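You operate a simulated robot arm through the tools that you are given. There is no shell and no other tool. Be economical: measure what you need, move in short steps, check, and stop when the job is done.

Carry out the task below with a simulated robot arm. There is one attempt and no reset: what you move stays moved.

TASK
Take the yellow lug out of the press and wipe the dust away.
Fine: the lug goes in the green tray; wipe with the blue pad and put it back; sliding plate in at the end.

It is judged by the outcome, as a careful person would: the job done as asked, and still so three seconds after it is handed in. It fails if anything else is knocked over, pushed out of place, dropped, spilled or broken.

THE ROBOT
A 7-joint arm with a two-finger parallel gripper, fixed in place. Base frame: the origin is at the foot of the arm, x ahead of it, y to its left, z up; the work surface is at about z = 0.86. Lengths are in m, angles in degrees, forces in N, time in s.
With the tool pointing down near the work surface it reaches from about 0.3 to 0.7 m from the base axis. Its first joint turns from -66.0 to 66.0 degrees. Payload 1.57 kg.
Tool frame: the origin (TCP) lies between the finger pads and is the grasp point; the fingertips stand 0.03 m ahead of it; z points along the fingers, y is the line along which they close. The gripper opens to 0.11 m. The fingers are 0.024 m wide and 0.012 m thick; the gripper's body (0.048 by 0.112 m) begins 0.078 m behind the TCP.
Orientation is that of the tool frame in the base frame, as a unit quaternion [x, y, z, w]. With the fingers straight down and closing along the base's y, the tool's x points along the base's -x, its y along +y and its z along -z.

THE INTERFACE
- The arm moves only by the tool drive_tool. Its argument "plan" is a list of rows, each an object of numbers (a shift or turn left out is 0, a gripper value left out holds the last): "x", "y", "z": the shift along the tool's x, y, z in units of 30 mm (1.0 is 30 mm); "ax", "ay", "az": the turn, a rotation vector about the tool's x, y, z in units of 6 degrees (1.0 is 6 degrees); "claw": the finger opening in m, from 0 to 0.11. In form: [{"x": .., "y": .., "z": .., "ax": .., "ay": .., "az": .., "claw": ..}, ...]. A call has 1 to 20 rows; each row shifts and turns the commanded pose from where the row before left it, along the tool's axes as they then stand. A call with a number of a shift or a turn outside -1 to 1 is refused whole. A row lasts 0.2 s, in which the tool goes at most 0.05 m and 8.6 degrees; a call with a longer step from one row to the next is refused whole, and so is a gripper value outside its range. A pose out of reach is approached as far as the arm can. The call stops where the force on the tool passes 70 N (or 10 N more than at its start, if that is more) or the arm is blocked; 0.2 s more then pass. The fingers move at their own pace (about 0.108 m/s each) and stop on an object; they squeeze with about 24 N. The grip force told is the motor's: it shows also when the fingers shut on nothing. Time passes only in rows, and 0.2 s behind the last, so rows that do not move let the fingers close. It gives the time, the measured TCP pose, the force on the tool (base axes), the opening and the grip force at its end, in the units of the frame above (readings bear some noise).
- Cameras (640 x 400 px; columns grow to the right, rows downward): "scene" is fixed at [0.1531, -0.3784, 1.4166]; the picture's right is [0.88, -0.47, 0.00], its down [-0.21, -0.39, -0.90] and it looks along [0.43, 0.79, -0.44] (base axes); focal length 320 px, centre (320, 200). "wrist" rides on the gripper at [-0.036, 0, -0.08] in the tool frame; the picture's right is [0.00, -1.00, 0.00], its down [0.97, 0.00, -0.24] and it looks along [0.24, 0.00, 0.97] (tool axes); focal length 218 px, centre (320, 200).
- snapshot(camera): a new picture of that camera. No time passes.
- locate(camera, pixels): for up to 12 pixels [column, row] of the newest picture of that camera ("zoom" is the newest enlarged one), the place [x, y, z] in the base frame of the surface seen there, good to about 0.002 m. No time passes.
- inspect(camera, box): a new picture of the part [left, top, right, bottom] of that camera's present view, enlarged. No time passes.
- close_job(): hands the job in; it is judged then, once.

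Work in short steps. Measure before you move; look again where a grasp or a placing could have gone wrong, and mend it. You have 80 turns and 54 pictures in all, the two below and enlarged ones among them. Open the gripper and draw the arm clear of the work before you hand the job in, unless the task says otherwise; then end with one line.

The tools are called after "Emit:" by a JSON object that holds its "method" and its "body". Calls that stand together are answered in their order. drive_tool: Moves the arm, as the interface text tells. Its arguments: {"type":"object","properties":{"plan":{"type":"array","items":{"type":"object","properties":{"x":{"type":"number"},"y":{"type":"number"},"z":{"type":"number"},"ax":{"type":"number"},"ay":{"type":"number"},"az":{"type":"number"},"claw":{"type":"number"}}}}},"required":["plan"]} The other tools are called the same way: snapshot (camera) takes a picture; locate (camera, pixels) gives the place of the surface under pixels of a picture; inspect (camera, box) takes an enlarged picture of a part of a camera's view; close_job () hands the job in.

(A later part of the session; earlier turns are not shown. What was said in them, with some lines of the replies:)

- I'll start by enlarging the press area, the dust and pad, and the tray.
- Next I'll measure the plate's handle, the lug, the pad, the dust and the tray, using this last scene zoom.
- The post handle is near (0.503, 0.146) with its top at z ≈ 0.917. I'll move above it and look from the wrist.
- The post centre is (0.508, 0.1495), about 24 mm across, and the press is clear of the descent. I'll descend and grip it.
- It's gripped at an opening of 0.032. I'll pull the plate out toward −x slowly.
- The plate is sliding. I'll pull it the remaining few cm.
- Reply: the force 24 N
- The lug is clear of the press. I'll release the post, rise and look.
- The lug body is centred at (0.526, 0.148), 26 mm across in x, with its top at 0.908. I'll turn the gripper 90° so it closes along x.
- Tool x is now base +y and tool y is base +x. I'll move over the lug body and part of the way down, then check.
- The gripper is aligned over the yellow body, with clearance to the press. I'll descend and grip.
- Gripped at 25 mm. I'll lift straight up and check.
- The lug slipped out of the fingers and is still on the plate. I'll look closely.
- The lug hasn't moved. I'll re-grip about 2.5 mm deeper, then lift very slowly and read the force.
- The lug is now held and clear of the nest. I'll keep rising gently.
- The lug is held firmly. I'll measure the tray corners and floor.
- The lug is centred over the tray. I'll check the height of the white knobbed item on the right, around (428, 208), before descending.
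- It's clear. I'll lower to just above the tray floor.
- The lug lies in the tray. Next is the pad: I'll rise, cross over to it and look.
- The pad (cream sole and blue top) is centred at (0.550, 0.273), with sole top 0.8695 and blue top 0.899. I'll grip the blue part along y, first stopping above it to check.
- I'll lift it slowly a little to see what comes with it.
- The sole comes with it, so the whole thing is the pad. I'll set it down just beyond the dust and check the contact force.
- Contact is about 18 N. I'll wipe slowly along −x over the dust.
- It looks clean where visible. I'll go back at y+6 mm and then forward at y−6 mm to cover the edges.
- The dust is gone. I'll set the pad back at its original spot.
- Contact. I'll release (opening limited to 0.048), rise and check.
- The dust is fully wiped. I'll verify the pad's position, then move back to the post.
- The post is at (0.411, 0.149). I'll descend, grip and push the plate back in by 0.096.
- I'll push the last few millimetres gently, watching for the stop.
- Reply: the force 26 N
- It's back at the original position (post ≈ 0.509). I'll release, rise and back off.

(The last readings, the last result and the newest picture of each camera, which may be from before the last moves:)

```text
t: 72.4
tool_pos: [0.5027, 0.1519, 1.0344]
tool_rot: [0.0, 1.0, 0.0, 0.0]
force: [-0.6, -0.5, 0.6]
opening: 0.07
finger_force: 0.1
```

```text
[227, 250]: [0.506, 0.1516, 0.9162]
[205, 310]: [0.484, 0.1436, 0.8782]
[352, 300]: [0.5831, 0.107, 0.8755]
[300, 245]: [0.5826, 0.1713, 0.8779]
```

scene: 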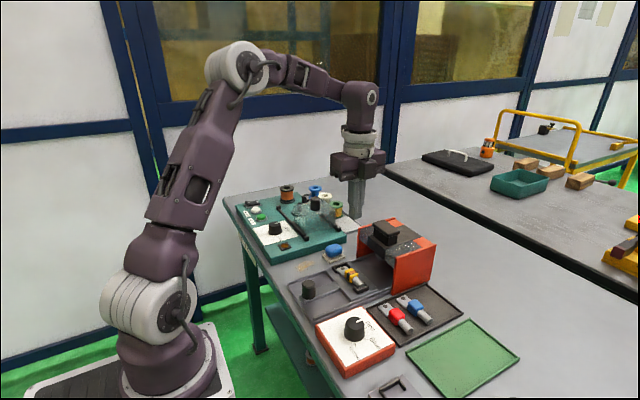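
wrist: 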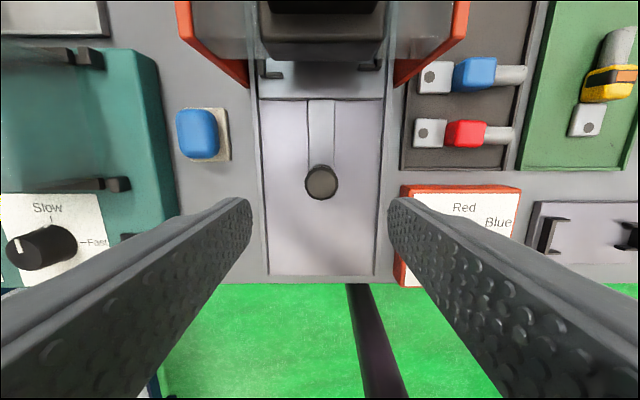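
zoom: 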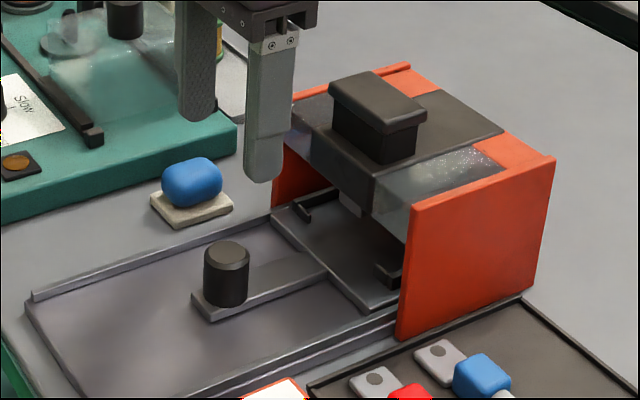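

The post is about 2 mm short of its original 0.508. I'll re-grip and nudge it in fully.

Emit:
{"method": "drive_tool", "body": {"plan": [{"x": -0.12, "y": -0.07, "z": 0.9}, {"z": 0.9}, {"z": 0.9}, {"z": 0.8}, {"z": 0.35}, {}, {"claw": 0.0}, {}, {}]}}

Emit:
{"method": "drive_tool", "body": {"plan": [{"x": -0.05}, {"x": -0.04}, {}]}}

```text
t: 74.4
tool_pos: [0.5052, 0.1506, 0.9169]
tool_rot: [-0.001, 1.0, 0.001, 0.0]
force: [1.4, 16.1, -8.4]
opening: 0.0314
finger_force: 40.1
```

```text
t: 75.2
tool_pos: [0.5082, 0.1514, 0.917]
tool_rot: [0.0, 1.0, 0.0, -0.001]
force: [-10.7, 23.7, -13.9]
opening: 0.0316
finger_force: 40.5
```

Emit:
{"method": "drive_tool", "body": {"plan": [{"x": -0.04}, {}]}}

```text
t: 75.8
tool_pos: [0.5075, 0.15, 0.9166]
tool_rot: [0.0, 1.0, 0.0, -0.003]
force: [-22.0, 25.6, -11.0]
opening: 0.0317
finger_force: 40.5
```

The plate is at its stop (resistance is rising and it isn't moving). I'll release, rise and draw clear.

Emit:
{"method": "drive_tool", "body": {"plan": [{"x": 0.04}, {"claw": 0.07}, {}, {"z": -0.5}, {"z": -0.9}, {"z": -0.9}, {"z": -0.9}, {"z": -0.9}, {"z": -0.9, "x": 0.6}, {"z": -0.9, "x": 0.6}, {"z": -0.9, "x": 0.6}, {"x": 0.6}, {}]}}

Emit:
{"method": "snapshot", "body": {"camera": "wrist"}}

Emit:
{"method": "snapshot", "body": {"camera": "scene"}}

Emit:
{"method": "inspect", "body": {"camera": "scene", "box": [280, 200, 460, 312]}}

```text
t: 78.6
tool_pos: [0.4365, 0.1482, 1.1216]
tool_rot: [0.0, 1.0, -0.001, -0.001]
force: [0.3, -1.0, -0.3]
opening: 0.0699
finger_force: 0.1
```

```text
14 pictures are left
```

wrist: 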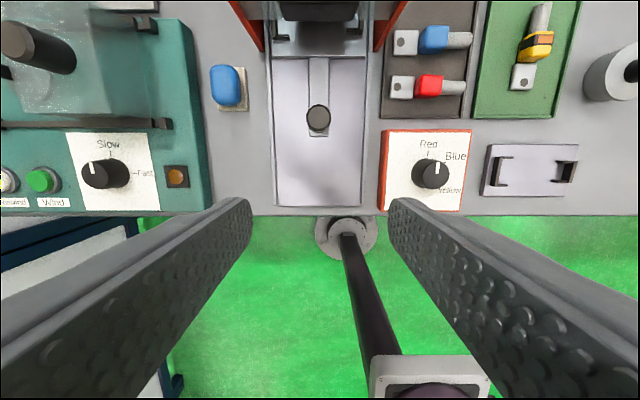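

```text
13 pictures are left
```

scene: 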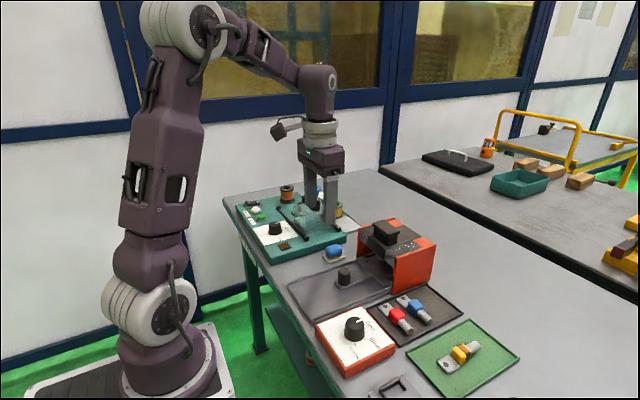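

```text
3.56 times, centred on (370, 256) of scene
```

zoom: 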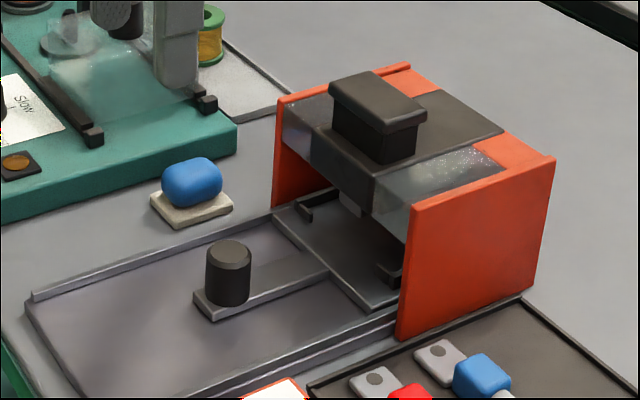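

Everything matches the request: the plate is fully home (post at zoom pixel 229, as at the start), the lug is in the tray, the pad is back and the dust is gone. The arm is clear and the gripper open, so I'm handing in.

Emit:
{"method": "close_job", "body": {}}

```text
The job is handed in.
```

The yellow lug is in the green tray, the dust is wiped away, the blue pad is back where it was, and the sliding plate is fully in; on the first try the lug slipped from the gripper, but it stayed in place and the second try lifted it.
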